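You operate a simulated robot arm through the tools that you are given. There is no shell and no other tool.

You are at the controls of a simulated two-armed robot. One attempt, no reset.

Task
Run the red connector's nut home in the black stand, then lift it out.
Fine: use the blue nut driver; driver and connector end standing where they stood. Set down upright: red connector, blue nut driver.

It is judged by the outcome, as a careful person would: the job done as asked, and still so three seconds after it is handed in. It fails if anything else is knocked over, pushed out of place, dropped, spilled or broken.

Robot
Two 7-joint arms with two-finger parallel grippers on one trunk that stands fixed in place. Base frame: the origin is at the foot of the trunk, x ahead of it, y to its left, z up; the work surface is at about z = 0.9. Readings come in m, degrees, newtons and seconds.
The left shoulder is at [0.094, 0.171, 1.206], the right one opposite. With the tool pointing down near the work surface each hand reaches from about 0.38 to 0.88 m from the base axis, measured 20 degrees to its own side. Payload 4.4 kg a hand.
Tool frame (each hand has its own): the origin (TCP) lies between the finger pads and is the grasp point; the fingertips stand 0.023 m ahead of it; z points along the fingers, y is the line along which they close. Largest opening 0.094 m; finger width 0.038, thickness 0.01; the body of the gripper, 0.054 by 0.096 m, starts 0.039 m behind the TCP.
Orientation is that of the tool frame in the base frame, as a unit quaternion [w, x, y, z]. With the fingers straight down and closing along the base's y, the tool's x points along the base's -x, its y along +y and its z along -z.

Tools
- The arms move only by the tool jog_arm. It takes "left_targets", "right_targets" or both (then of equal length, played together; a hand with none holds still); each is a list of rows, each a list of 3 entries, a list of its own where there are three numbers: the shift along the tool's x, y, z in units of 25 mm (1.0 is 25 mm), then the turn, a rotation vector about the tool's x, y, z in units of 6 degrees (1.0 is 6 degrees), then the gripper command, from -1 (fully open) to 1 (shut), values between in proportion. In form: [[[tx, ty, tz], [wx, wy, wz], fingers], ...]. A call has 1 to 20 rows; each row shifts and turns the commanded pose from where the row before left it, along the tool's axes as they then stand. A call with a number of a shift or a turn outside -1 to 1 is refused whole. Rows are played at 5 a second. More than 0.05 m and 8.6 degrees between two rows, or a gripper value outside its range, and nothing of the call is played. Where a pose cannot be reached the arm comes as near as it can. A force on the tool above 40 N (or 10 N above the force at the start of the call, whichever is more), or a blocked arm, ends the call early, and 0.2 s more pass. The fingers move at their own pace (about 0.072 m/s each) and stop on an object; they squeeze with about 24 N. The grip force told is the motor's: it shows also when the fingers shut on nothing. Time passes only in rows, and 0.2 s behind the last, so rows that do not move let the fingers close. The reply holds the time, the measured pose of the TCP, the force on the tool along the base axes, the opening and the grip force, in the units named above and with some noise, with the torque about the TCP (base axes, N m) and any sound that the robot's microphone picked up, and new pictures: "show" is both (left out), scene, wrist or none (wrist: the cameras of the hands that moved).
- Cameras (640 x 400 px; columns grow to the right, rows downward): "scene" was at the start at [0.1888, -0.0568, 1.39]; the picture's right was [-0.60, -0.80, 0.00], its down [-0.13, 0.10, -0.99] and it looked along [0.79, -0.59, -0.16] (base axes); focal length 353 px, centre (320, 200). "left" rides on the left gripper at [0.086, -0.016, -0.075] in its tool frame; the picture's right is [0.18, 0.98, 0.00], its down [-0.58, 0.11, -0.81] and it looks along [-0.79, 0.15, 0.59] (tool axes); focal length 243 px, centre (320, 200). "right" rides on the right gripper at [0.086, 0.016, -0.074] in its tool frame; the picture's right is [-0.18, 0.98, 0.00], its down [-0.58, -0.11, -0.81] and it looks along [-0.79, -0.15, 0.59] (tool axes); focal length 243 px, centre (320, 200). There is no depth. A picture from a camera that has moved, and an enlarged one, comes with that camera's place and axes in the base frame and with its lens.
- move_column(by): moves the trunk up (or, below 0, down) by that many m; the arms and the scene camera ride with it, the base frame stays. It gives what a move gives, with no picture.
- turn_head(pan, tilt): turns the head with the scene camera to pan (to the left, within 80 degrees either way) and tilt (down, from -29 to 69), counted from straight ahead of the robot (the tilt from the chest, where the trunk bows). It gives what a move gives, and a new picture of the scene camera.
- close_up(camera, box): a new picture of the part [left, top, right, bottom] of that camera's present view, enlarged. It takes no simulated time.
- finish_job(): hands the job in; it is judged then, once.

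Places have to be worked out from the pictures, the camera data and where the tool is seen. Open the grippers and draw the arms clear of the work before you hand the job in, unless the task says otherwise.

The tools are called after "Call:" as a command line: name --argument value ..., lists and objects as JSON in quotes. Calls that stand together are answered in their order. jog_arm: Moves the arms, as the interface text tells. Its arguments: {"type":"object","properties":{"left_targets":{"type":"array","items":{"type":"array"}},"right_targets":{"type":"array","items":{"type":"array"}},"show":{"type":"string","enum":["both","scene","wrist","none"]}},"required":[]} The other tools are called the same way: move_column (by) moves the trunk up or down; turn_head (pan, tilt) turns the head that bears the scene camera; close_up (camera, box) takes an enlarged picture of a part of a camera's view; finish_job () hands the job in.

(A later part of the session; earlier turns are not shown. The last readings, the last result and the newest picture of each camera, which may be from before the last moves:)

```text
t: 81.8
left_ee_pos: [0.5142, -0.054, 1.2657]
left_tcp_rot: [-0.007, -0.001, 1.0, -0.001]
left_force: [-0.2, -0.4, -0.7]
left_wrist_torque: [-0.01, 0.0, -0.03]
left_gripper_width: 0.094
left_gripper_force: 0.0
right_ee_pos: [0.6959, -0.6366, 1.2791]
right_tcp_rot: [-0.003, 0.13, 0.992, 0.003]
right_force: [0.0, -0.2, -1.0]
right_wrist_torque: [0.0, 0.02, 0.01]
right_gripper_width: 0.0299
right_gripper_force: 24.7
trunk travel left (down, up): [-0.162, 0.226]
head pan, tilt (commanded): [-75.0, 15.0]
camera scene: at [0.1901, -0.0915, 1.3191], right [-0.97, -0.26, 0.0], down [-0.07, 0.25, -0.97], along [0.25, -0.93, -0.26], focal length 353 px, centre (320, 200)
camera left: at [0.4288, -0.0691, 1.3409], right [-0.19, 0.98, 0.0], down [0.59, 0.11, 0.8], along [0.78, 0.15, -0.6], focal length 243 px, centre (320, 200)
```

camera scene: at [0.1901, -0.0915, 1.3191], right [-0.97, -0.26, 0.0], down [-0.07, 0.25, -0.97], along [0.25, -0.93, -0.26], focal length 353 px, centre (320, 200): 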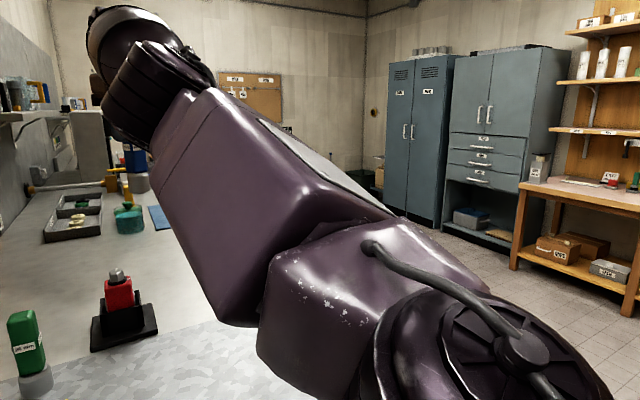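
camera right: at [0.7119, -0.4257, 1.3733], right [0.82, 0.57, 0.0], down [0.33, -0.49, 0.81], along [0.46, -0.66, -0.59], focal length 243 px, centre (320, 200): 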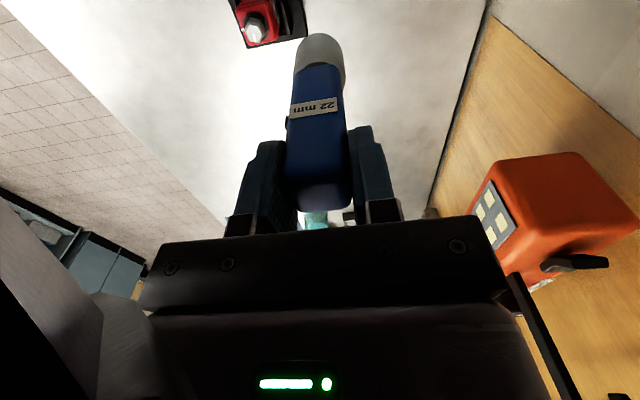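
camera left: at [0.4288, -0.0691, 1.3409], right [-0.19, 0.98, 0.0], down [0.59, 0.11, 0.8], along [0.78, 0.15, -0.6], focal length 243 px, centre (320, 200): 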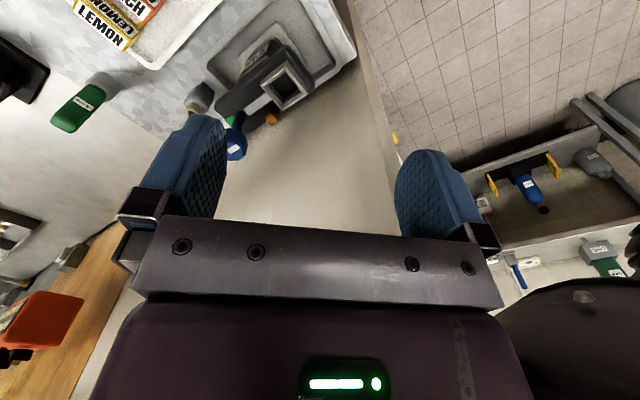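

The readings fit a different picture: when a row is out of reach the command is reset to where the arm got, and the straight elbow simply can't start folding from purely radial or the few combined directions I tried. I'll test inward steps combined with other sideways directions (left-up, up, left-down, down), all in open air.

Call:
jog_arm --right_targets '[[[0.63, 0.77, -0.1], [0, 0, 0], 1], [[0.63, 0.77, -0.1], [0, 0, 0], 1]]' --show "none"

Call:
jog_arm --right_targets '[[[0.97, 0.457, -0.4], [0, 0, 0], 1], [[0.97, 0.457, -0.4], [0, 0, 0], 1]]' --show "none"

Call:
jog_arm --right_targets '[[[0.354, 0.636, 0.685], [0, 0, 0], 1], [[0.354, 0.636, 0.685], [0, 0, 0], 1]]' --show "none"

Call:
jog_arm --right_targets '[[[0.46, 0.22, 1.0], [0, 0, 0], 1], [[0.46, 0.22, 1.0], [0, 0, 0], 1]]' --show "none"

```text
t: 82.4
left_ee_pos: [0.5135, -0.0535, 1.2657]
left_tcp_rot: [-0.008, 0.0, 1.0, -0.001]
left_force: [0.2, -0.2, 0.1]
left_wrist_torque: [0.01, -0.05, 0.03]
left_gripper_width: 0.0942
left_gripper_force: 0.0
right_ee_pos: [0.7043, -0.6109, 1.3003]
right_tcp_rot: [-0.001, 0.131, 0.991, 0.002]
right_force: [-0.6, 0.1, -1.6]
right_wrist_torque: [-0.02, 0.0, 0.03]
right_gripper_width: 0.03
right_gripper_force: 23.8
right hand out of reach, approached as far as the arm can: row 1, 2
trunk travel left (down, up): [-0.162, 0.226]
head pan, tilt (commanded): [-75.0, 15.0]
```

```text
t: 83.0
left_ee_pos: [0.5148, -0.0544, 1.2652]
left_tcp_rot: [-0.008, 0.001, 1.0, -0.002]
left_force: [0.1, 0.5, -0.7]
left_wrist_torque: [0.03, 0.01, -0.03]
left_gripper_width: 0.0942
left_gripper_force: 0.0
right_ee_pos: [0.7014, -0.6043, 1.3168]
right_tcp_rot: [0.0, 0.128, 0.992, 0.0]
right_force: [-0.5, -0.1, -1.7]
right_wrist_torque: [-0.02, 0.02, 0.0]
right_gripper_width: 0.03
right_gripper_force: 24.1
right hand out of reach, approached as far as the arm can: row 1, 2
trunk travel left (down, up): [-0.162, 0.226]
head pan, tilt (commanded): [-75.0, 15.0]
```

```text
t: 83.6
left_ee_pos: [0.5147, -0.0549, 1.2642]
left_tcp_rot: [-0.007, 0.0, 1.0, 0.0]
left_force: [0.0, 0.9, -0.1]
left_wrist_torque: [0.0, 0.0, 0.0]
left_gripper_width: 0.0941
left_gripper_force: 0.1
right_ee_pos: [0.7221, -0.5868, 1.2945]
right_tcp_rot: [-0.002, 0.13, 0.991, 0.003]
right_force: [-0.1, -0.5, -1.7]
right_wrist_torque: [0.0, 0.03, 0.01]
right_gripper_width: 0.0297
right_gripper_force: 23.5
right hand out of reach, approached as far as the arm can: row 1, 2
trunk travel left (down, up): [-0.162, 0.226]
head pan, tilt (commanded): [-75.0, 15.0]
```

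```text
t: 84.2
left_ee_pos: [0.5146, -0.0532, 1.2633]
left_tcp_rot: [-0.008, 0.0, 1.0, -0.001]
left_force: [-0.2, 1.1, 0.2]
left_wrist_torque: [0.02, -0.01, 0.0]
left_gripper_width: 0.0942
left_gripper_force: 0.0
right_ee_pos: [0.7346, -0.5913, 1.2627]
right_tcp_rot: [-0.002, 0.129, 0.992, 0.002]
right_force: [0.7, -0.1, -2.3]
right_wrist_torque: [-0.01, 0.02, -0.01]
right_gripper_width: 0.0297
right_gripper_force: 24.2
right hand out of reach, approached as far as the arm can: row 1, 2
trunk travel left (down, up): [-0.162, 0.226]
head pan, tilt (commanded): [-75.0, 15.0]
```

None of those folded. I try the remaining right-down + inward direction.

Call:
jog_arm --right_targets '[[[0.717, -0.132, 0.685], [0, 0, 0], 1], [[0.717, -0.132, 0.685], [0, 0, 0], 1]]' --show "none"

Call:
jog_arm --right_targets '[[[0.5, -0.8, 0.6], [0, 0, 0], 1], [[0.5, -0.8, 0.6], [0, 0, 0], 1]]' --show "scene"

```text
t: 84.8
left_ee_pos: [0.5146, -0.0534, 1.2657]
left_tcp_rot: [-0.008, 0.001, 1.0, -0.002]
left_force: [-0.6, -0.2, 0.1]
left_wrist_torque: [0.01, 0.0, -0.05]
left_gripper_width: 0.0941
left_gripper_force: 0.1
right_ee_pos: [0.7301, -0.6105, 1.2419]
right_tcp_rot: [-0.003, 0.13, 0.992, 0.002]
right_force: [-0.1, -0.4, -2.0]
right_wrist_torque: [-0.02, -0.04, 0.02]
right_gripper_width: 0.0298
right_gripper_force: 24.2
right hand out of reach, approached as far as the arm can: row 1, 2
trunk travel left (down, up): [-0.162, 0.226]
head pan, tilt (commanded): [-75.0, 15.0]
```

```text
t: 85.4
left_ee_pos: [0.5138, -0.0544, 1.2656]
left_tcp_rot: [-0.008, 0.0, 1.0, 0.0]
left_force: [-0.3, -0.5, -0.4]
left_wrist_torque: [-0.02, 0.02, 0.02]
left_gripper_width: 0.094
left_gripper_force: 0.0
right_ee_pos: [0.7104, -0.6531, 1.2182]
right_tcp_rot: [-0.002, 0.13, 0.991, 0.002]
right_force: [-1.1, -0.6, -1.5]
right_wrist_torque: [0.01, -0.05, 0.0]
right_gripper_width: 0.0301
right_gripper_force: 23.7
right hand out of reach, approached as far as the arm can: row 1, 2
trunk travel left (down, up): [-0.162, 0.226]
head pan, tilt (commanded): [-75.0, 15.0]
camera scene: at [0.1901, -0.0917, 1.3191], right [-0.97, -0.26, 0.0], down [-0.07, 0.25, -0.97], along [0.25, -0.93, -0.26], focal length 353 px, centre (320, 200)
```

scene: 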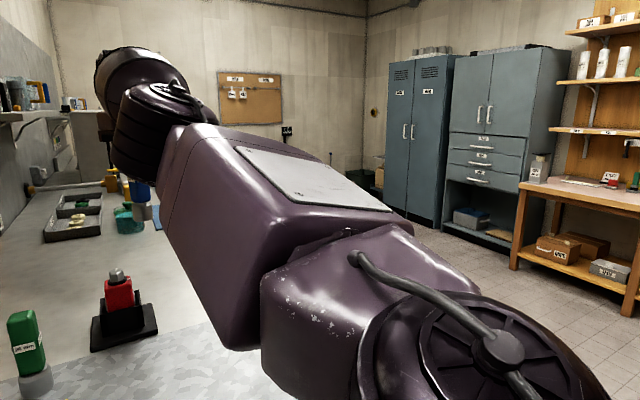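

The response is exactly the tangential projection — the radial direction is locked. Let me see whether hand tilting (recruiting other joints) changes this: I pitch the fingers inward in steps while pulling inward.

Call:
jog_arm --right_targets '[[[0.5, 0.2, 0], [0, 1, 0], 1], [[0.5, 0.2, 0], [0, 1, 0], 1], [[0.5, 0.2, 0], [0, 1, 0], 1], [[0.5, 0.2, 0], [0, 1, 0], 1], [[0, 0, 0], [0, 0, 0], 1]]' --show "none"

```text
t: 86.6
left_ee_pos: [0.5144, -0.0514, 1.2662]
left_tcp_rot: [-0.009, 0.0, 1.0, 0.0]
left_force: [-0.3, -0.3, 0.7]
left_wrist_torque: [-0.03, -0.01, 0.03]
left_gripper_width: 0.0938
left_gripper_force: 0.2
right_ee_pos: [0.6905, -0.6176, 1.2214]
right_tcp_rot: [-0.135, 0.114, 0.984, 0.01]
right_force: [-0.7, 0.9, -1.4]
right_wrist_torque: [-0.03, 0.0, -0.02]
right_gripper_width: 0.0296
right_gripper_force: 23.6
right hand out of reach, approached as far as the arm can: row 2, 3, 4
trunk travel left (down, up): [-0.162, 0.226]
head pan, tilt (commanded): [-75.0, 15.0]
```

I try a very small trunk lowering (2 cm) to see how the arm responds; the driver bottom is at ~1.10, well above everything.

Call:
move_column --by -0.02

```text
t: 87.3
left_ee_pos: [0.5126, -0.0531, 1.246]
left_tcp_rot: [-0.007, 0.0, 1.0, 0.0]
left_force: [-0.7, 0.1, -0.3]
left_wrist_torque: [0.03, -0.02, 0.02]
left_gripper_width: 0.094
left_gripper_force: 0.2
right_ee_pos: [0.689, -0.6194, 1.2021]
right_tcp_rot: [-0.133, 0.114, 0.985, 0.011]
right_force: [0.2, 0.3, -2.2]
right_wrist_torque: [0.0, -0.07, 0.0]
right_gripper_width: 0.0297
right_gripper_force: 24.3
trunk travel left (down, up): [-0.142, 0.246]
head pan, tilt (commanded): [-75.0, 15.0]
```

This time the hand held x,y and just went down 2 cm, so the arm must have folded a bit. I test an inward motion again.

Call:
jog_arm --right_targets '[[[0.4, 0, 0], [0, 0, 0], 1], [[0.4, 0, 0], [0, 0, 0], 1], [[0, 0, 0], [0, 0, 0], 1]]' --show "scene"

```text
t: 88.1
left_ee_pos: [0.5147, -0.0538, 1.2448]
left_tcp_rot: [-0.009, -0.001, 1.0, -0.001]
left_force: [-0.1, -0.7, -0.8]
left_wrist_torque: [0.0, -0.01, -0.02]
left_gripper_width: 0.0941
left_gripper_force: 0.1
right_ee_pos: [0.6731, -0.6138, 1.205]
right_tcp_rot: [-0.134, 0.114, 0.984, 0.011]
right_force: [0.4, 0.8, -1.8]
right_wrist_torque: [-0.02, 0.0, 0.01]
right_gripper_width: 0.0298
right_gripper_force: 23.8
trunk travel left (down, up): [-0.142, 0.246]
head pan, tilt (commanded): [-75.0, 15.0]
camera scene: at [0.2111, -0.0916, 1.2953], right [-0.97, -0.26, 0.0], down [-0.07, 0.25, -0.97], along [0.25, -0.93, -0.26], focal length 353 px, centre (320, 200)
```

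scene: 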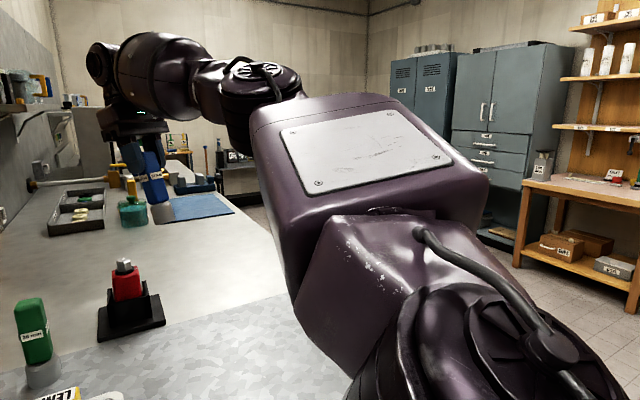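

Excellent — the elbow has folded and the hand tracks again without flags; I must avoid the reach limit from now on. I bring the driver to open space nearer the head, yaw 30° clockwise and pitch the socket mouth up toward the head camera to see the hex orientation.

Call:
jog_arm --right_targets '[[[0.864, 0.595, -0.215], [0, 0, 0], 1], [[0.864, 0.595, -0.215], [0, 0, 0], 1], [[0.864, 0.595, -0.215], [0, 0, 0], 1], [[0.864, 0.595, -0.215], [0, 0, 0], 1], [[0.864, 0.595, -0.215], [0, 0, 0], 1], [[0, 0, 0], [-0.266, 0.009, 0.963], 1], [[0, 0, 0], [-0.266, 0.009, 0.963], 1], [[0, 0, 0], [-0.266, 0.009, 0.963], 1], [[0, 0, 0], [-0.266, 0.009, 0.963], 1], [[0, 0, 0], [-0.266, 0.009, 0.963], 1], [[0, 0, 0], [0, 0, 0], 1]]' --show "none"

Call:
turn_head --pan -50 --tilt 15

```text
t: 90.5
left_ee_pos: [0.5144, -0.0535, 1.2465]
left_tcp_rot: [-0.009, 0.0, 1.0, 0.0]
left_force: [-0.2, -0.3, -0.2]
left_wrist_torque: [0.0, 0.02, 0.0]
left_gripper_width: 0.0941
left_gripper_force: 0.0
right_ee_pos: [0.5947, -0.5203, 1.2599]
right_tcp_rot: [-0.125, 0.365, 0.921, 0.047]
right_force: [-0.5, -0.5, -1.9]
right_wrist_torque: [-0.02, 0.0, -0.02]
right_gripper_width: 0.0299
right_gripper_force: 24.3
trunk travel left (down, up): [-0.142, 0.246]
head pan, tilt (commanded): [-75.0, 15.0]
```

```text
t: 91.4
left_ee_pos: [0.5133, -0.0545, 1.2449]
left_tcp_rot: [-0.008, 0.001, 1.0, 0.0]
left_force: [0.3, 0.1, -0.9]
left_wrist_torque: [0.02, 0.01, -0.02]
left_gripper_width: 0.0942
left_gripper_force: 0.0
right_ee_pos: [0.5948, -0.5201, 1.2605]
right_tcp_rot: [-0.126, 0.365, 0.921, 0.047]
right_force: [0.5, -0.4, -1.8]
right_wrist_torque: [-0.05, 0.01, -0.03]
right_gripper_width: 0.0299
right_gripper_force: 23.8
trunk travel left (down, up): [-0.142, 0.246]
head pan, tilt (commanded): [-50.0, 15.0]
camera scene: at [0.2464, -0.0729, 1.2955], right [-0.77, -0.64, 0.0], down [-0.17, 0.2, -0.97], along [0.62, -0.74, -0.26], focal length 353 px, centre (320, 200)
```

scene: 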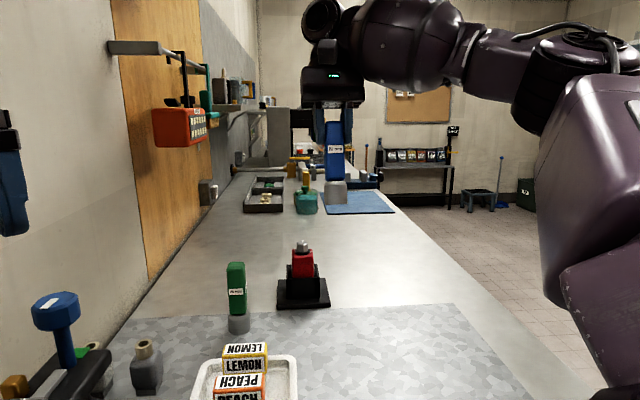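

All tracked. Now I pitch the hand ~42° further so the socket mouth faces the head camera.

Call:
jog_arm --right_targets '[[[0, 0, -0.2], [0, 1, 0], 1], [[0, 0, -0.2], [0, 1, 0], 1], [[0, 0, -0.2], [0, 1, 0], 1], [[0, 0, 0], [0, 1, 0], 1], [[0, 0, 0], [0, 1, 0], 1], [[0, 0, 0], [0, 1, 0], 1], [[0, 0, 0], [0, 0, 0], 1]]' --show "scene"

```text
t: 93.0
left_ee_pos: [0.5138, -0.0519, 1.2457]
left_tcp_rot: [-0.007, 0.0, 1.0, -0.001]
left_force: [0.7, 0.5, -0.3]
left_wrist_torque: [0.0, 0.02, -0.01]
left_gripper_width: 0.0941
left_gripper_force: 0.1
right_ee_pos: [0.5956, -0.4782, 1.256]
right_tcp_rot: [-0.262, 0.355, 0.891, 0.105]
right_force: [0.6, 0.4, -1.9]
right_wrist_torque: [-0.03, -0.02, 0.0]
right_gripper_width: 0.0296
right_gripper_force: 24.4
right hand out of reach, approached as far as the arm can: row 2, 3, 4, 5, 6
trunk travel left (down, up): [-0.142, 0.246]
head pan, tilt (commanded): [-50.0, 15.0]
camera scene: at [0.2465, -0.0727, 1.2955], right [-0.77, -0.64, 0.0], down [-0.17, 0.2, -0.97], along [0.62, -0.74, -0.26], focal length 353 px, centre (320, 200)
```

scene: 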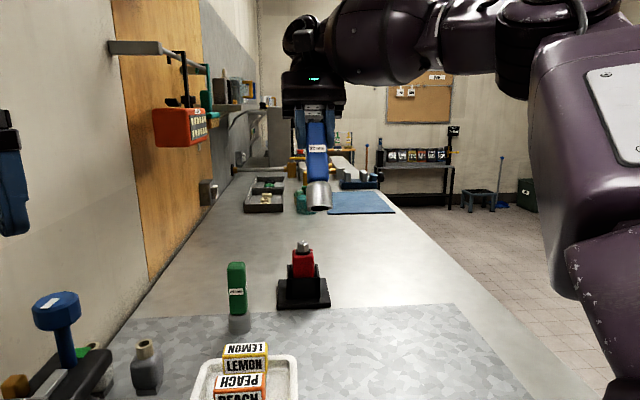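

The wrist limits pitch at ~33°. I zoom in on the socket end to see what's visible.

Call:
close_up --camera "scene" --box '[295, 165, 345, 220]'

```text
7.27 times, centred on (320, 192) of scene
camera zoom: at [0.2465, -0.0727, 1.2955], right [-0.77, -0.64, 0.0], down [-0.17, 0.2, -0.97], along [0.62, -0.74, -0.26], focal length 2565 px, centre (320, 254)
```

zoom: 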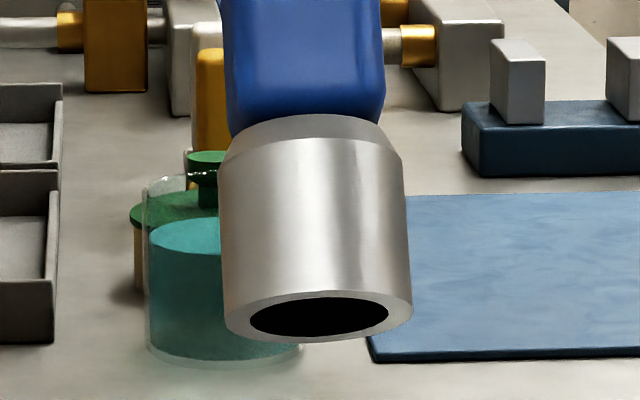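

The socket bore is plain round (≈26–27 mm), so I only need good centering over the nut. I level the tool first (undo the 33° pitch).

Call:
jog_arm --right_targets '[[[0, 0, 0], [0, -1, 0], 1], [[0, 0, 0], [0, -1, 0], 1], [[0, 0, 0], [0, -1, 0], 1], [[0, 0, 0], [0, -1, 0], 1], [[0, 0, 0], [0, -1, 0], 1], [[0, 0, 0], [0, -0.467, 0], 1], [[0, 0, 0], [0, 0, 0], 1]]' --show "none"

```text
t: 94.6
left_ee_pos: [0.5151, -0.0532, 1.2454]
left_tcp_rot: [-0.008, 0.0, 1.0, -0.001]
left_force: [-0.1, 0.7, 0.9]
left_wrist_torque: [-0.03, 0.02, -0.02]
left_gripper_width: 0.0941
left_gripper_force: 0.0
right_ee_pos: [0.5969, -0.4783, 1.2563]
right_tcp_rot: [0.002, 0.37, 0.929, 0.0]
right_force: [-0.2, 0.1, -0.8]
right_wrist_torque: [0.0, 0.0, 0.03]
right_gripper_width: 0.0298
right_gripper_force: 24.2
trunk travel left (down, up): [-0.142, 0.246]
head pan, tilt (commanded): [-50.0, 15.0]
```

Level again at yaw -43°. I now yaw the hand counter-clockwise by ~90° here in open air, to have the full clockwise travel available for tightening.

Call:
jog_arm --right_targets '[[[0, 0, 0], [0, 0, -1], 1], [[0, 0, 0], [0, 0, -1], 1], [[0, 0, 0], [0, 0, -1], 1], [[0, 0, 0], [0, 0, -1], 1], [[0, 0, 0], [0, 0, -1], 1], [[0, 0, 0], [0, 0, -1], 1], [[0, 0, 0], [0, 0, -1], 1], [[0, 0, 0], [0, 0, -1], 1], [[0, 0, 0], [0, 0, -1], 1], [[0, 0, 0], [0, 0, -1], 1], [[0, 0, 0], [0, 0, -1], 1], [[0, 0, 0], [0, 0, -1], 1], [[0, 0, 0], [0, 0, -1], 1], [[0, 0, 0], [0, 0, -1], 1], [[0, 0, 0], [0, 0, -1], 1], [[0, 0, 0], [0, 0, 0], 1]]' --show "scene"

```text
t: 98.0
left_ee_pos: [0.5133, -0.0526, 1.2449]
left_tcp_rot: [-0.008, 0.0, 1.0, -0.001]
left_force: [-0.4, -0.2, -0.4]
left_wrist_torque: [0.03, -0.03, 0.04]
left_gripper_width: 0.0937
left_gripper_force: 0.0
right_ee_pos: [0.597, -0.4787, 1.256]
right_tcp_rot: [0.001, -0.395, 0.918, 0.0]
right_force: [-0.2, 0.2, -1.2]
right_wrist_torque: [-0.01, -0.01, -0.02]
right_gripper_width: 0.0299
right_gripper_force: 24.1
trunk travel left (down, up): [-0.142, 0.246]
head pan, tilt (commanded): [-50.0, 15.0]
camera scene: at [0.2465, -0.0728, 1.2955], right [-0.77, -0.64, 0.0], down [-0.17, 0.2, -0.97], along [0.62, -0.74, -0.26], focal length 353 px, centre (320, 200)
```

scene: 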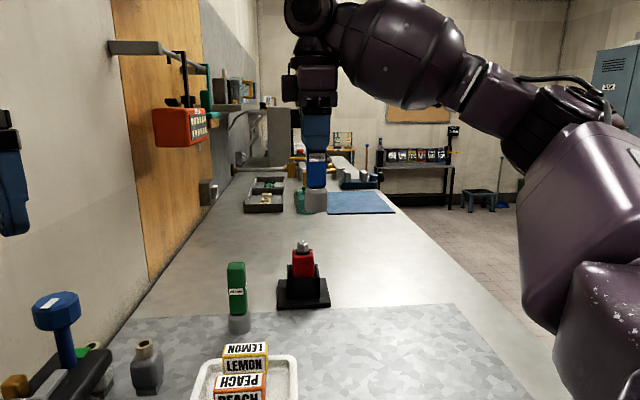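

Yaw is +46.5° with no flags. I move to hover over the nut with the driver bottom ~40 mm above the nut top.

Call:
jog_arm --right_targets '[[[-0.0745, -0.754, 0.38], [0, 0, 0], 1], [[-0.0745, -0.754, 0.38], [0, 0, 0], 1], [[-0.0745, -0.754, 0.38], [0, 0, 0], 1], [[-0.0745, -0.754, 0.38], [0, 0, 0], 1], [[-0.0745, -0.754, 0.38], [0, 0, 0], 1], [[-0.0745, -0.754, 0.38], [0, 0, 0], 1], [[-0.0745, -0.754, 0.38], [0, 0, 0], 1], [[-0.0745, -0.754, 0.38], [0, 0, 0], 1], [[0, 0, 0], [0, 0, 0], 1], [[0, 0, 0], [0, 0, 0], 1]]' --show "wrist"

Call:
turn_head --pan -45 --tilt 25

```text
t: 100.2
left_ee_pos: [0.5146, -0.0518, 1.2455]
left_tcp_rot: [-0.008, 0.0, 1.0, -0.001]
left_force: [-0.1, -0.5, 0.5]
left_wrist_torque: [0.0, -0.02, 0.03]
left_gripper_width: 0.0938
left_gripper_force: 0.1
right_ee_pos: [0.719, -0.5711, 1.1805]
right_tcp_rot: [0.002, -0.395, 0.918, -0.001]
right_force: [-0.4, 0.1, -1.8]
right_wrist_torque: [0.01, 0.01, 0.0]
right_gripper_width: 0.0298
right_gripper_force: 23.9
trunk travel left (down, up): [-0.142, 0.246]
head pan, tilt (commanded): [-50.0, 15.0]
camera right: at [0.647, -0.6233, 1.2534], right [-0.59, 0.81, 0.0], down [0.48, 0.35, 0.81], along [0.65, 0.47, -0.59], focal length 243 px, centre (320, 200)
```

right: 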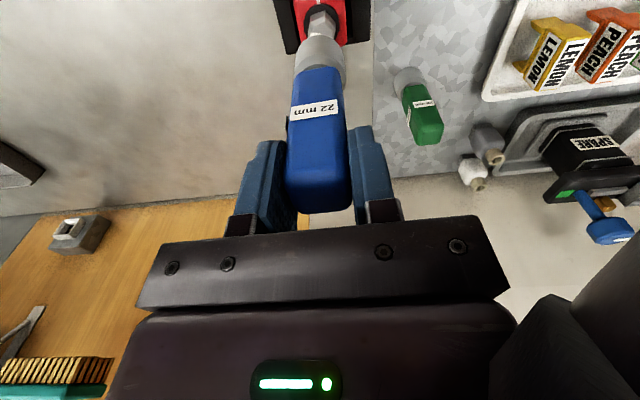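

```text
t: 100.9
left_ee_pos: [0.5149, -0.0532, 1.2447]
left_tcp_rot: [-0.008, 0.0, 1.0, 0.0]
left_force: [0.0, -0.5, 0.2]
left_wrist_torque: [-0.01, -0.03, -0.02]
left_gripper_width: 0.094
left_gripper_force: 0.0
right_ee_pos: [0.7188, -0.571, 1.1803]
right_tcp_rot: [0.001, -0.396, 0.918, -0.001]
right_force: [0.2, 0.1, -1.6]
right_wrist_torque: [0.0, 0.01, 0.0]
right_gripper_width: 0.0297
right_gripper_force: 23.7
trunk travel left (down, up): [-0.142, 0.246]
head pan, tilt (commanded): [-45.0, 25.0]
camera scene: at [0.2515, -0.0665, 1.2793], right [-0.71, -0.71, 0.0], down [-0.3, 0.3, -0.91], along [0.64, -0.64, -0.42], focal length 353 px, centre (320, 200)
```

scene: 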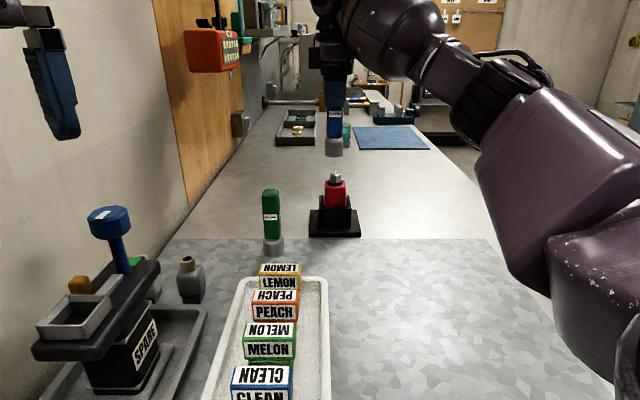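

Hovering. I zoom both cameras to judge lateral alignment of socket and nut.

Call:
close_up --camera "scene" --box '[300, 125, 372, 185]'

Call:
close_up --camera "right" --box '[260, 0, 380, 100]'

```text
6.67 times, centred on (336, 155) of scene
camera zoom: at [0.2515, -0.0665, 1.2793], right [-0.71, -0.71, 0.0], down [-0.3, 0.3, -0.91], along [0.64, -0.64, -0.42], focal length 2351 px, centre (213, 500)
```

zoom: 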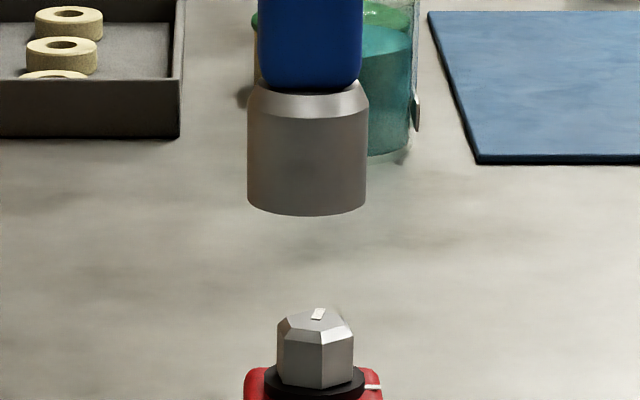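

```text
4.00 times, centred on (320, 50) of right
camera zoom: at [0.6466, -0.6232, 1.2538], right [-0.59, 0.81, 0.0], down [0.48, 0.35, 0.81], along [0.65, 0.47, -0.59], focal length 970 px, centre (320, 800)
```

zoom: 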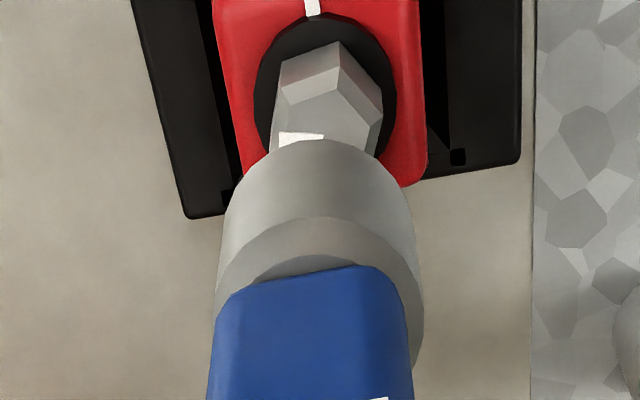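

From the scene view the socket is ~3 mm left of the nut, and from the wrist view ~2 mm off in tool y. I apply these corrections and descend 30 mm.

Call:
jog_arm --right_targets '[[[0.12, 0.08, 0], [0, 0, 0], 1], [[0, 0, 0.4], [0, 0, 0], 1], [[0, 0, 0.4], [0, 0, 0], 1], [[0, 0, 0.4], [0, 0, 0], 1], [[0, 0, 0], [0, 0, 0], 1], [[0, 0, 0], [0, 0, 0], 1]]' --show "none"

Call:
close_up --camera "scene" --box '[310, 145, 358, 185]'

Call:
close_up --camera "right" --box '[260, 0, 380, 100]'

```text
t: 102.3
left_ee_pos: [0.5126, -0.0544, 1.2448]
left_tcp_rot: [-0.008, 0.0, 1.0, -0.001]
left_force: [0.8, -0.9, 0.4]
left_wrist_torque: [0.0, 0.02, 0.01]
left_gripper_width: 0.0941
left_gripper_force: 0.1
right_ee_pos: [0.7134, -0.5717, 1.1496]
right_tcp_rot: [0.001, -0.396, 0.918, -0.001]
right_force: [0.2, 0.0, -2.0]
right_wrist_torque: [-0.01, -0.03, 0.0]
right_gripper_width: 0.0296
right_gripper_force: 24.1
trunk travel left (down, up): [-0.142, 0.246]
head pan, tilt (commanded): [-45.0, 25.0]
```

```text
10.00 times, centred on (334, 165) of scene
camera zoom: at [0.2517, -0.0665, 1.2793], right [-0.71, -0.71, 0.0], down [-0.3, 0.3, -0.91], along [0.64, -0.64, -0.42], focal length 3527 px, centre (180, 550)
```

zoom: 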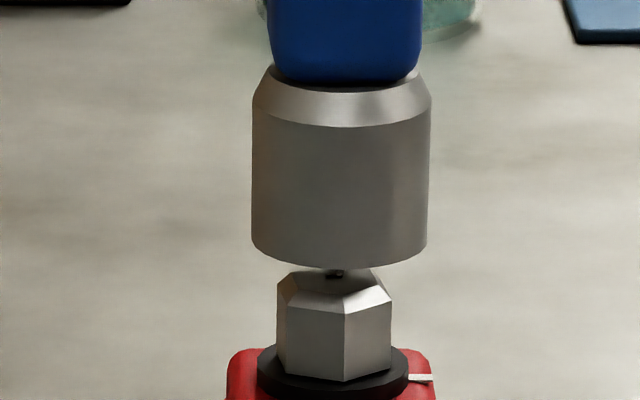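

```text
4.00 times, centred on (320, 50) of right
camera zoom: at [0.642, -0.6245, 1.2237], right [-0.59, 0.81, 0.0], down [0.48, 0.35, 0.81], along [0.65, 0.47, -0.59], focal length 970 px, centre (320, 800)
```

zoom: 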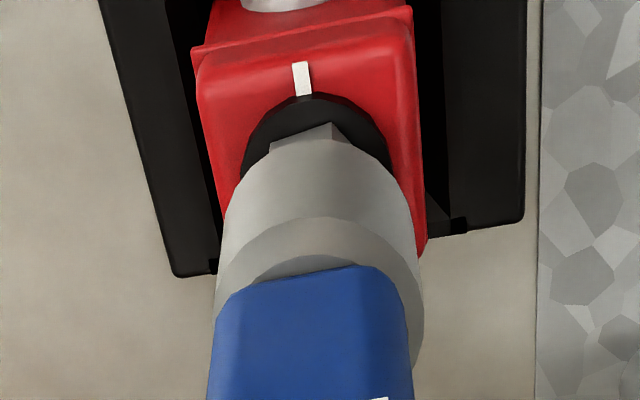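

Alignment is now within ~0.5 mm in both views. I descend in small steps, watching for contact.

Call:
jog_arm --right_targets '[[[-0.02, 0, 0.1], [0, 0, 0], 1], [[0, 0, 0.1], [0, 0, 0], 1], [[0, 0, 0.1], [0, 0, 0], 1], [[0, 0, 0], [0, 0, 0], 1]]' --show "none"

Call:
jog_arm --right_targets '[[[0, 0, 0.1], [0, 0, 0], 1], [[0, 0, 0.1], [0, 0, 0], 1], [[0, 0, 0], [0, 0, 0], 1]]' --show "none"

Call:
close_up --camera "scene" --box '[310, 145, 358, 185]'

```text
t: 103.3
left_ee_pos: [0.5142, -0.0527, 1.2465]
left_tcp_rot: [-0.008, -0.001, 1.0, -0.001]
left_force: [-0.2, -0.2, -0.3]
left_wrist_torque: [0.0, 0.0, 0.02]
left_gripper_width: 0.094
left_gripper_force: 0.1
right_ee_pos: [0.7141, -0.5714, 1.143]
right_tcp_rot: [0.001, -0.395, 0.919, 0.0]
right_force: [-0.5, 1.0, -1.4]
right_wrist_torque: [-0.01, -0.02, 0.02]
right_gripper_width: 0.0299
right_gripper_force: 24.1
trunk travel left (down, up): [-0.142, 0.246]
head pan, tilt (commanded): [-45.0, 25.0]
```

```text
t: 104.1
left_ee_pos: [0.5132, -0.0527, 1.2453]
left_tcp_rot: [-0.008, 0.0, 1.0, -0.001]
left_force: [0.5, -0.4, -0.4]
left_wrist_torque: [0.03, 0.02, 0.02]
left_gripper_width: 0.094
left_gripper_force: 0.0
right_ee_pos: [0.7151, -0.5698, 1.1376]
right_tcp_rot: [0.001, -0.395, 0.919, 0.0]
right_force: [-0.8, 0.0, -1.2]
right_wrist_torque: [-0.03, 0.02, 0.01]
right_gripper_width: 0.0297
right_gripper_force: 23.7
trunk travel left (down, up): [-0.142, 0.246]
head pan, tilt (commanded): [-45.0, 25.0]
```

```text
10.00 times, centred on (334, 165) of scene
camera zoom: at [0.2515, -0.0664, 1.2793], right [-0.71, -0.71, 0.0], down [-0.3, 0.3, -0.91], along [0.64, -0.64, -0.42], focal length 3527 px, centre (180, 550)
```

zoom: 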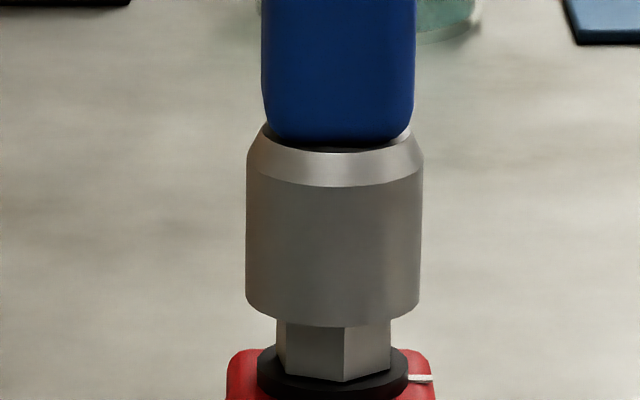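

Well centered (socket 333 px vs nut 334 px). I continue down in 2 mm steps.

Call:
jog_arm --right_targets '[[[0, 0, 0.08], [0, 0, 0], 1], [[0, 0, 0], [0, 0, 0], 1]]' --show "none"

Call:
jog_arm --right_targets '[[[0, 0, 0.08], [0, 0, 0], 1], [[0, 0, 0], [0, 0, 0], 1]]' --show "none"

Call:
close_up --camera "scene" --box '[310, 145, 358, 185]'

```text
t: 104.7
left_ee_pos: [0.5141, -0.0541, 1.2456]
left_tcp_rot: [-0.008, 0.0, 1.0, 0.0]
left_force: [0.6, -0.2, -1.0]
left_wrist_torque: [0.01, -0.01, 0.0]
left_gripper_width: 0.094
left_gripper_force: 0.1
right_ee_pos: [0.7145, -0.5703, 1.136]
right_tcp_rot: [0.001, -0.396, 0.918, -0.001]
right_force: [0.5, -0.3, -1.6]
right_wrist_torque: [0.0, -0.01, 0.01]
right_gripper_width: 0.0297
right_gripper_force: 23.7
trunk travel left (down, up): [-0.142, 0.246]
head pan, tilt (commanded): [-45.0, 25.0]
```

```text
t: 105.3
left_ee_pos: [0.514, -0.0538, 1.2458]
left_tcp_rot: [-0.008, 0.0, 1.0, -0.001]
left_force: [0.4, 0.0, -0.2]
left_wrist_torque: [-0.01, 0.01, 0.01]
left_gripper_width: 0.094
left_gripper_force: 0.1
right_ee_pos: [0.7146, -0.5707, 1.133]
right_tcp_rot: [0.001, -0.396, 0.918, -0.001]
right_force: [0.6, -0.9, -1.6]
right_wrist_torque: [-0.02, 0.02, 0.02]
right_gripper_width: 0.0297
right_gripper_force: 23.9
trunk travel left (down, up): [-0.142, 0.246]
head pan, tilt (commanded): [-45.0, 25.0]
```

```text
10.00 times, centred on (334, 165) of scene
camera zoom: at [0.2515, -0.0665, 1.2793], right [-0.71, -0.71, 0.0], down [-0.3, 0.3, -0.91], along [0.64, -0.64, -0.42], focal length 3527 px, centre (180, 550)
```

zoom: 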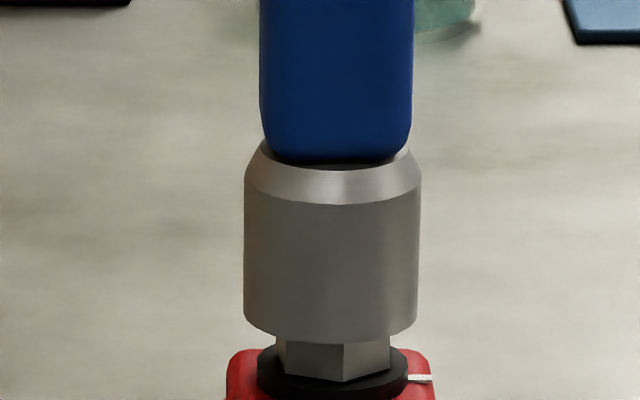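

The socket has slipped over the nut's top with no contact force. Continuing down until it bottoms on the collar.

Call:
jog_arm --right_targets '[[[0, 0, 0.08], [0, 0, 0], 1], [[0, 0, 0.08], [0, 0, 0], 1], [[0, 0, 0], [0, 0, 0], 1]]' --show "none"

Call:
jog_arm --right_targets '[[[0, 0, 0.08], [0, 0, 0], 1], [[0, 0, 0], [0, 0, 0], 1]]' --show "none"

Call:
close_up --camera "scene" --box '[310, 145, 358, 185]'

```text
t: 106.1
left_ee_pos: [0.5148, -0.0526, 1.2459]
left_tcp_rot: [-0.008, 0.0, 1.0, -0.001]
left_force: [-0.5, -0.2, -0.9]
left_wrist_torque: [0.01, 0.03, 0.02]
left_gripper_width: 0.094
left_gripper_force: 0.0
right_ee_pos: [0.7138, -0.5718, 1.1295]
right_tcp_rot: [0.0, -0.395, 0.919, -0.001]
right_force: [0.3, -0.3, -1.8]
right_wrist_torque: [0.03, -0.01, 0.0]
right_gripper_width: 0.0297
right_gripper_force: 23.5
trunk travel left (down, up): [-0.142, 0.246]
head pan, tilt (commanded): [-45.0, 25.0]
```

```text
t: 106.7
left_ee_pos: [0.5149, -0.0533, 1.2451]
left_tcp_rot: [-0.008, 0.001, 1.0, -0.001]
left_force: [0.0, 0.5, -0.6]
left_wrist_torque: [0.01, 0.03, -0.01]
left_gripper_width: 0.0941
left_gripper_force: 0.1
right_ee_pos: [0.7139, -0.5711, 1.1279]
right_tcp_rot: [0.001, -0.396, 0.918, -0.001]
right_force: [0.7, 0.5, -1.7]
right_wrist_torque: [0.02, -0.02, 0.01]
right_gripper_width: 0.0296
right_gripper_force: 24.1
trunk travel left (down, up): [-0.142, 0.246]
head pan, tilt (commanded): [-45.0, 25.0]
```

```text
10.00 times, centred on (334, 165) of scene
camera zoom: at [0.2515, -0.0664, 1.2793], right [-0.71, -0.71, 0.0], down [-0.3, 0.3, -0.91], along [0.64, -0.64, -0.42], focal length 3527 px, centre (180, 550)
```

zoom: 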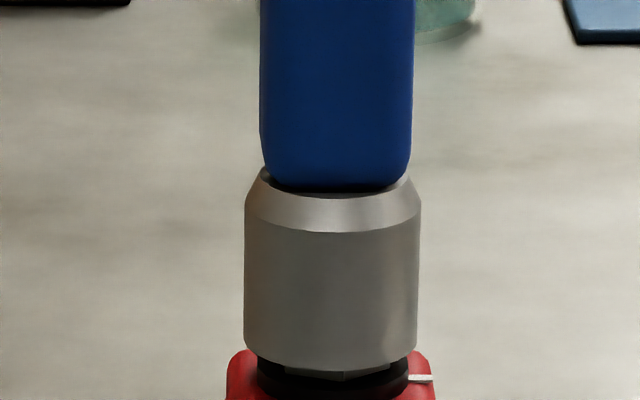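

Nut almost fully inside the socket, still no contact. Two more small steps.

Call:
jog_arm --right_targets '[[[0, 0, 0.08], [0, 0, 0], 1], [[0, 0, 0], [0, 0, 0], 1]]' --show "none"

Call:
jog_arm --right_targets '[[[0, 0, 0.08], [0, 0, 0], 1], [[0, 0, 0], [0, 0, 0], 1]]' --show "none"

Call:
close_up --camera "scene" --box '[310, 145, 358, 185]'

```text
t: 107.3
left_ee_pos: [0.5143, -0.0532, 1.2452]
left_tcp_rot: [-0.008, 0.0, 1.0, -0.001]
left_force: [-0.5, 0.1, 0.1]
left_wrist_torque: [0.0, 0.02, 0.01]
left_gripper_width: 0.0938
left_gripper_force: 0.0
right_ee_pos: [0.7139, -0.5713, 1.125]
right_tcp_rot: [0.001, -0.395, 0.918, 0.001]
right_force: [-0.8, -0.4, -1.7]
right_wrist_torque: [0.02, -0.04, 0.01]
right_gripper_width: 0.0296
right_gripper_force: 24.4
trunk travel left (down, up): [-0.142, 0.246]
head pan, tilt (commanded): [-45.0, 25.0]
```

```text
t: 107.9
left_ee_pos: [0.5135, -0.0532, 1.2462]
left_tcp_rot: [-0.007, 0.0, 1.0, 0.0]
left_force: [0.7, -0.1, 0.2]
left_wrist_torque: [0.02, -0.02, 0.01]
left_gripper_width: 0.0939
left_gripper_force: 0.2
right_ee_pos: [0.7137, -0.5705, 1.1241]
right_tcp_rot: [0.002, -0.395, 0.919, -0.001]
right_force: [0.9, -1.9, 3.5]
right_wrist_torque: [-0.19, -0.09, -0.02]
right_gripper_width: 0.0299
right_gripper_force: 24.3
trunk travel left (down, up): [-0.142, 0.246]
head pan, tilt (commanded): [-45.0, 25.0]
```

```text
10.00 times, centred on (334, 165) of scene
camera zoom: at [0.251, -0.0662, 1.2796], right [-0.71, -0.71, 0.0], down [-0.3, 0.3, -0.91], along [0.64, -0.64, -0.42], focal length 3527 px, centre (180, 550)
```

zoom: 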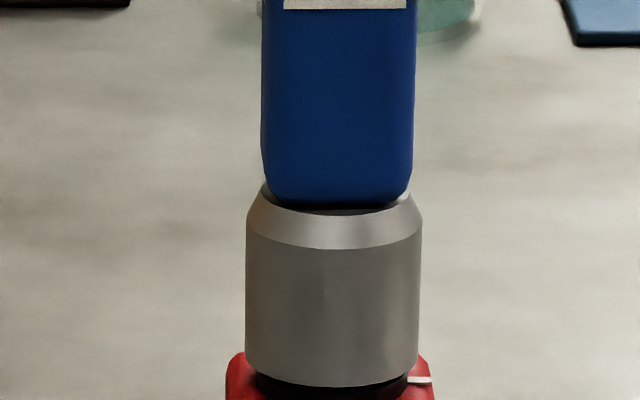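

Contact at TCP z≈1.124 with ~5 N pressing: the socket is fully seated over the nut. Now I turn clockwise (tool +z) 30° with a tiny correction for the driver-axis offset, watching torque and sound.

Call:
jog_arm --right_targets '[[[0, -0.015, 0], [0, 0, 0.7], 1], [[0, -0.015, 0], [0, 0, 1], 1], [[0, -0.015, 0], [0, 0, 1], 1], [[0, -0.015, 0], [0, 0, 1], 1], [[0, -0.015, 0], [0, 0, 1], 1], [[0, 0, 0], [0, 0, 0], 1]]' --show "scene"

Call:
close_up --camera "scene" --box '[300, 130, 372, 220]'

Call:
close_up --camera "right" --box '[260, 0, 380, 100]'

```text
t: 109.3
left_ee_pos: [0.5135, -0.0524, 1.2467]
left_tcp_rot: [-0.008, 0.0, 1.0, -0.001]
left_force: [-0.5, -0.2, 0.5]
left_wrist_torque: [0.01, -0.01, 0.02]
left_gripper_width: 0.0941
left_gripper_force: 0.1
right_ee_pos: [0.7138, -0.5731, 1.1243]
right_tcp_rot: [0.002, -0.159, 0.987, -0.001]
right_force: [-0.4, 2.2, 10.5]
right_wrist_torque: [0.26, 0.03, -0.01]
right_gripper_width: 0.0296
right_gripper_force: 24.4
trunk travel left (down, up): [-0.142, 0.246]
head pan, tilt (commanded): [-45.0, 25.0]
camera scene: at [0.2505, -0.0654, 1.2797], right [-0.71, -0.71, 0.0], down [-0.3, 0.3, -0.91], along [0.64, -0.64, -0.42], focal length 353 px, centre (320, 200)
```

scene: 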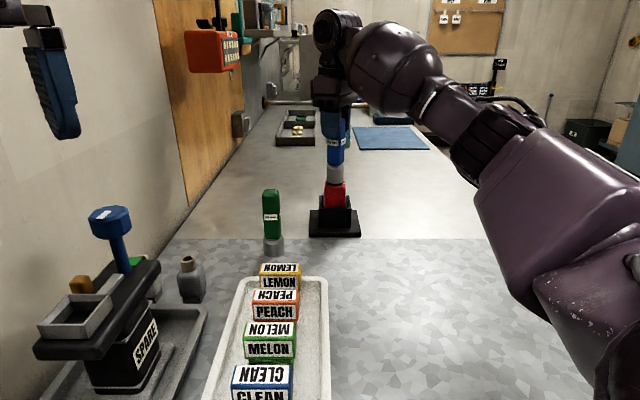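

```text
4.44 times, centred on (336, 175) of scene
camera zoom: at [0.2505, -0.0654, 1.2797], right [-0.71, -0.71, 0.0], down [-0.3, 0.3, -0.91], along [0.64, -0.64, -0.42], focal length 1568 px, centre (249, 311)
```

zoom: 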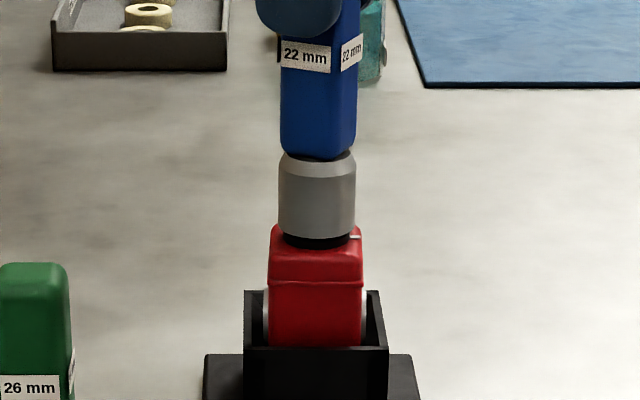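

```text
4.00 times, centred on (320, 50) of right
camera zoom: at [0.6271, -0.5851, 1.1983], right [-0.13, 0.99, 0.0], down [0.58, 0.08, 0.81], along [0.8, 0.11, -0.59], focal length 970 px, centre (320, 800)
```

zoom: 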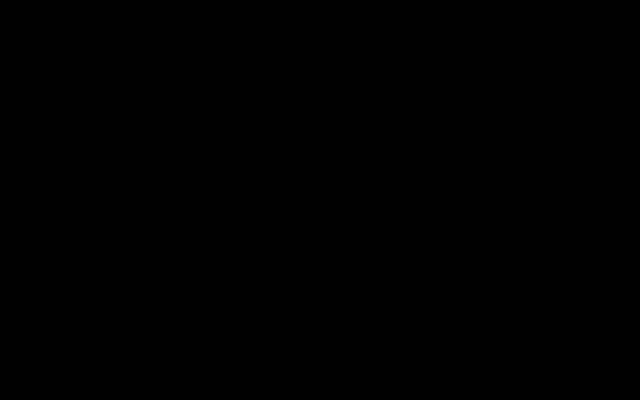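

Turned ~28°; press force grew to ~12 N, no notable z-torque yet. (The wrist view is occluded by the arm itself at this yaw.) I ease up 0.5 mm and continue turning another 30°.

Call:
jog_arm --right_targets '[[[0, -0.015, -0.02], [0, 0, 1], 1], [[0, -0.015, 0], [0, 0, 1], 1], [[0, -0.015, 0], [0, 0, 1], 1], [[0, -0.015, 0], [0, 0, 1], 1], [[0, -0.015, 0], [0, 0, 1], 1], [[0, 0, 0], [0, 0, 0], 1]]' --show "none"

Call:
close_up --camera "scene" --box '[300, 130, 372, 220]'

```text
t: 110.7
left_ee_pos: [0.5125, -0.0527, 1.2464]
left_tcp_rot: [-0.007, 0.0, 1.0, 0.0]
left_force: [0.1, -0.9, 0.5]
left_wrist_torque: [-0.04, 0.01, 0.02]
left_gripper_width: 0.0941
left_gripper_force: 0.0
right_ee_pos: [0.7159, -0.5733, 1.1259]
right_tcp_rot: [0.001, 0.102, 0.995, 0.0]
right_force: [-0.6, 2.2, 6.8]
right_wrist_torque: [0.28, 0.08, -0.01]
right_gripper_width: 0.0298
right_gripper_force: 23.8
trunk travel left (down, up): [-0.142, 0.246]
head pan, tilt (commanded): [-45.0, 25.0]
```

```text
4.44 times, centred on (336, 175) of scene
camera zoom: at [0.2508, -0.0657, 1.2795], right [-0.71, -0.71, 0.0], down [-0.3, 0.3, -0.91], along [0.64, -0.64, -0.42], focal length 1568 px, centre (249, 311)
```

zoom: 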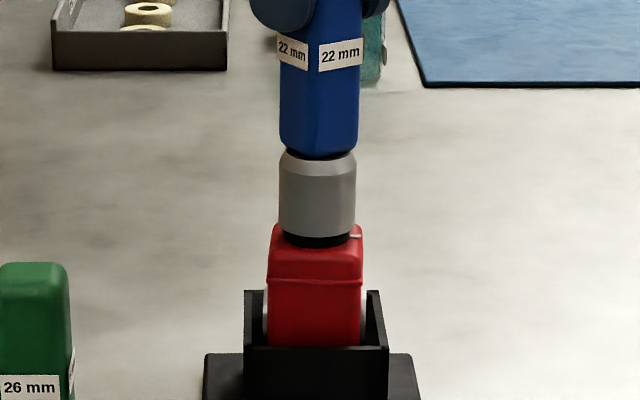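

58° turned so far with no z-torque; socket sits at the collar level (bottom z≈1.005). I continue another 24°, watching torque.

Call:
jog_arm --right_targets '[[[0, -0.015, 0], [0, 0, 1], 1], [[0, -0.015, 0], [0, 0, 1], 1], [[0, 0, 0], [0, 0, 0], 1]]' --show "none"

Call:
jog_arm --right_targets '[[[0, -0.015, 0], [0, 0, 1], 1], [[0, -0.015, 0], [0, 0, 1], 1], [[0, 0, 0], [0, 0, 0], 1]]' --show "none"

Call:
close_up --camera "scene" --box '[300, 130, 372, 220]'

```text
t: 111.5
left_ee_pos: [0.5126, -0.0533, 1.2461]
left_tcp_rot: [-0.008, 0.0, 1.0, 0.0]
left_force: [-0.2, 0.0, 1.1]
left_wrist_torque: [0.01, -0.02, 0.02]
left_gripper_width: 0.0941
left_gripper_force: 0.0
right_ee_pos: [0.7147, -0.5742, 1.1245]
right_tcp_rot: [0.002, 0.205, 0.979, -0.001]
right_force: [0.9, 4.0, 7.0]
right_wrist_torque: [0.46, -0.13, 0.03]
right_gripper_width: 0.0299
right_gripper_force: 23.7
trunk travel left (down, up): [-0.142, 0.246]
head pan, tilt (commanded): [-45.0, 25.0]
```

```text
t: 112.3
left_ee_pos: [0.5136, -0.053, 1.2465]
left_tcp_rot: [-0.008, 0.0, 1.0, -0.001]
left_force: [0.7, -1.0, 0.2]
left_wrist_torque: [0.03, 0.02, -0.01]
left_gripper_width: 0.0941
left_gripper_force: 0.1
right_ee_pos: [0.7141, -0.5759, 1.1242]
right_tcp_rot: [0.002, 0.306, 0.952, 0.0]
right_force: [1.6, 5.5, 8.1]
right_wrist_torque: [0.56, -0.19, -0.02]
right_gripper_width: 0.0296
right_gripper_force: 24.5
trunk travel left (down, up): [-0.142, 0.246]
head pan, tilt (commanded): [-45.0, 25.0]
```

```text
4.44 times, centred on (336, 175) of scene
camera zoom: at [0.251, -0.0653, 1.2795], right [-0.71, -0.71, 0.0], down [-0.3, 0.3, -0.91], along [0.64, -0.64, -0.42], focal length 1568 px, centre (249, 311)
```

zoom: 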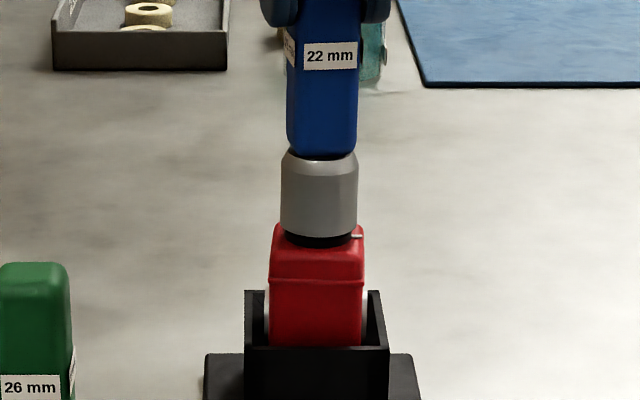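

Lateral force has built to ~5.7 N (I over-corrected the axis offset), still no z-torque after 82°. I relieve it and lift the driver ~30 mm to see whether the nut actually turned.

Call:
jog_arm --right_targets '[[[0.02, 0.06, -0.05], [0, 0, 0], 1], [[0, 0, -0.2], [0, 0, 0], 1], [[0, 0, -0.5], [0, 0, 0], 1], [[0, 0, -0.6], [0, 0, 0], 1], [[0, 0, 0], [0, 0, 0], 1]]' --show "none"

Call:
close_up --camera "scene" --box '[310, 145, 358, 185]'

```text
t: 113.5
left_ee_pos: [0.5142, -0.0536, 1.2451]
left_tcp_rot: [-0.008, 0.0, 1.0, -0.001]
left_force: [-1.2, -0.2, 0.2]
left_wrist_torque: [0.02, -0.02, -0.03]
left_gripper_width: 0.0941
left_gripper_force: 0.1
right_ee_pos: [0.7172, -0.5756, 1.1578]
right_tcp_rot: [-0.001, 0.306, 0.952, -0.001]
right_force: [0.5, 0.2, -2.4]
right_wrist_torque: [-0.02, -0.02, 0.01]
right_gripper_width: 0.0293
right_gripper_force: 23.7
trunk travel left (down, up): [-0.142, 0.246]
head pan, tilt (commanded): [-45.0, 25.0]
```

```text
10.00 times, centred on (334, 165) of scene
camera zoom: at [0.252, -0.0666, 1.2791], right [-0.71, -0.71, 0.0], down [-0.3, 0.3, -0.91], along [0.64, -0.64, -0.42], focal length 3527 px, centre (180, 550)
```

zoom: 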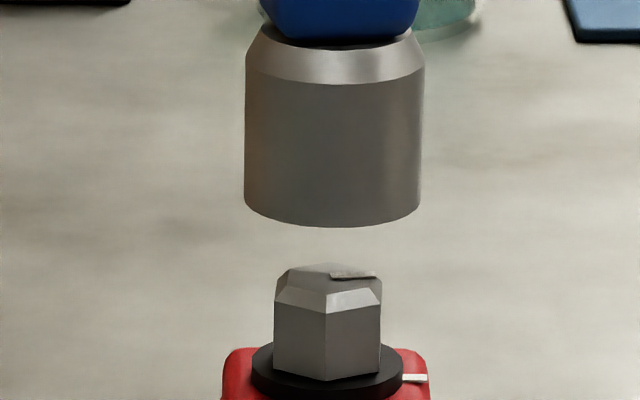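

The nut did turn with the driver: its mark now points near the body mark. I zoom in tighter to compare the two marks.

Call:
close_up --camera "scene" --box '[324, 168, 348, 186]'

Call:
close_up --camera "right" --box '[200, 0, 440, 150]'

```text
16.00 times, centred on (336, 177) of scene
camera zoom: at [0.252, -0.0666, 1.2791], right [-0.71, -0.71, 0.0], down [-0.3, 0.3, -0.91], along [0.64, -0.64, -0.42], focal length 5643 px, centre (64, 568)
```

zoom: 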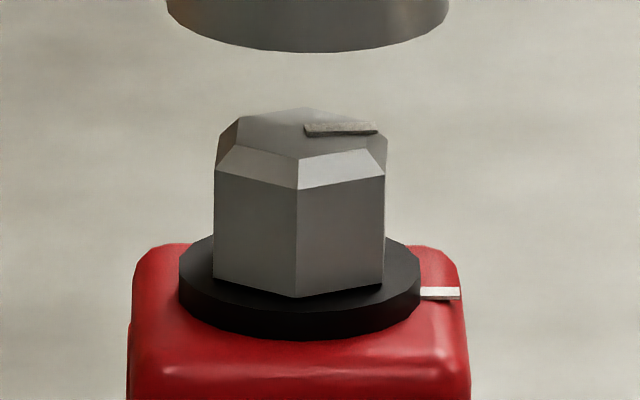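

```text
2.67 times, centred on (320, 75) of right
camera zoom: at [0.6557, -0.5126, 1.2313], right [0.72, 0.69, 0.0], down [0.41, -0.43, 0.81], along [0.56, -0.58, -0.59], focal length 647 px, centre (320, 533)
```

zoom: 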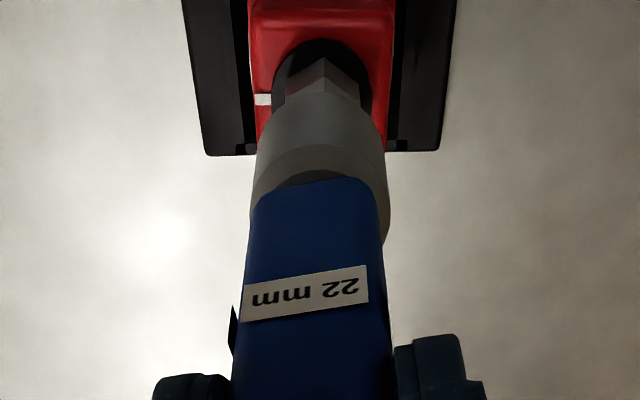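

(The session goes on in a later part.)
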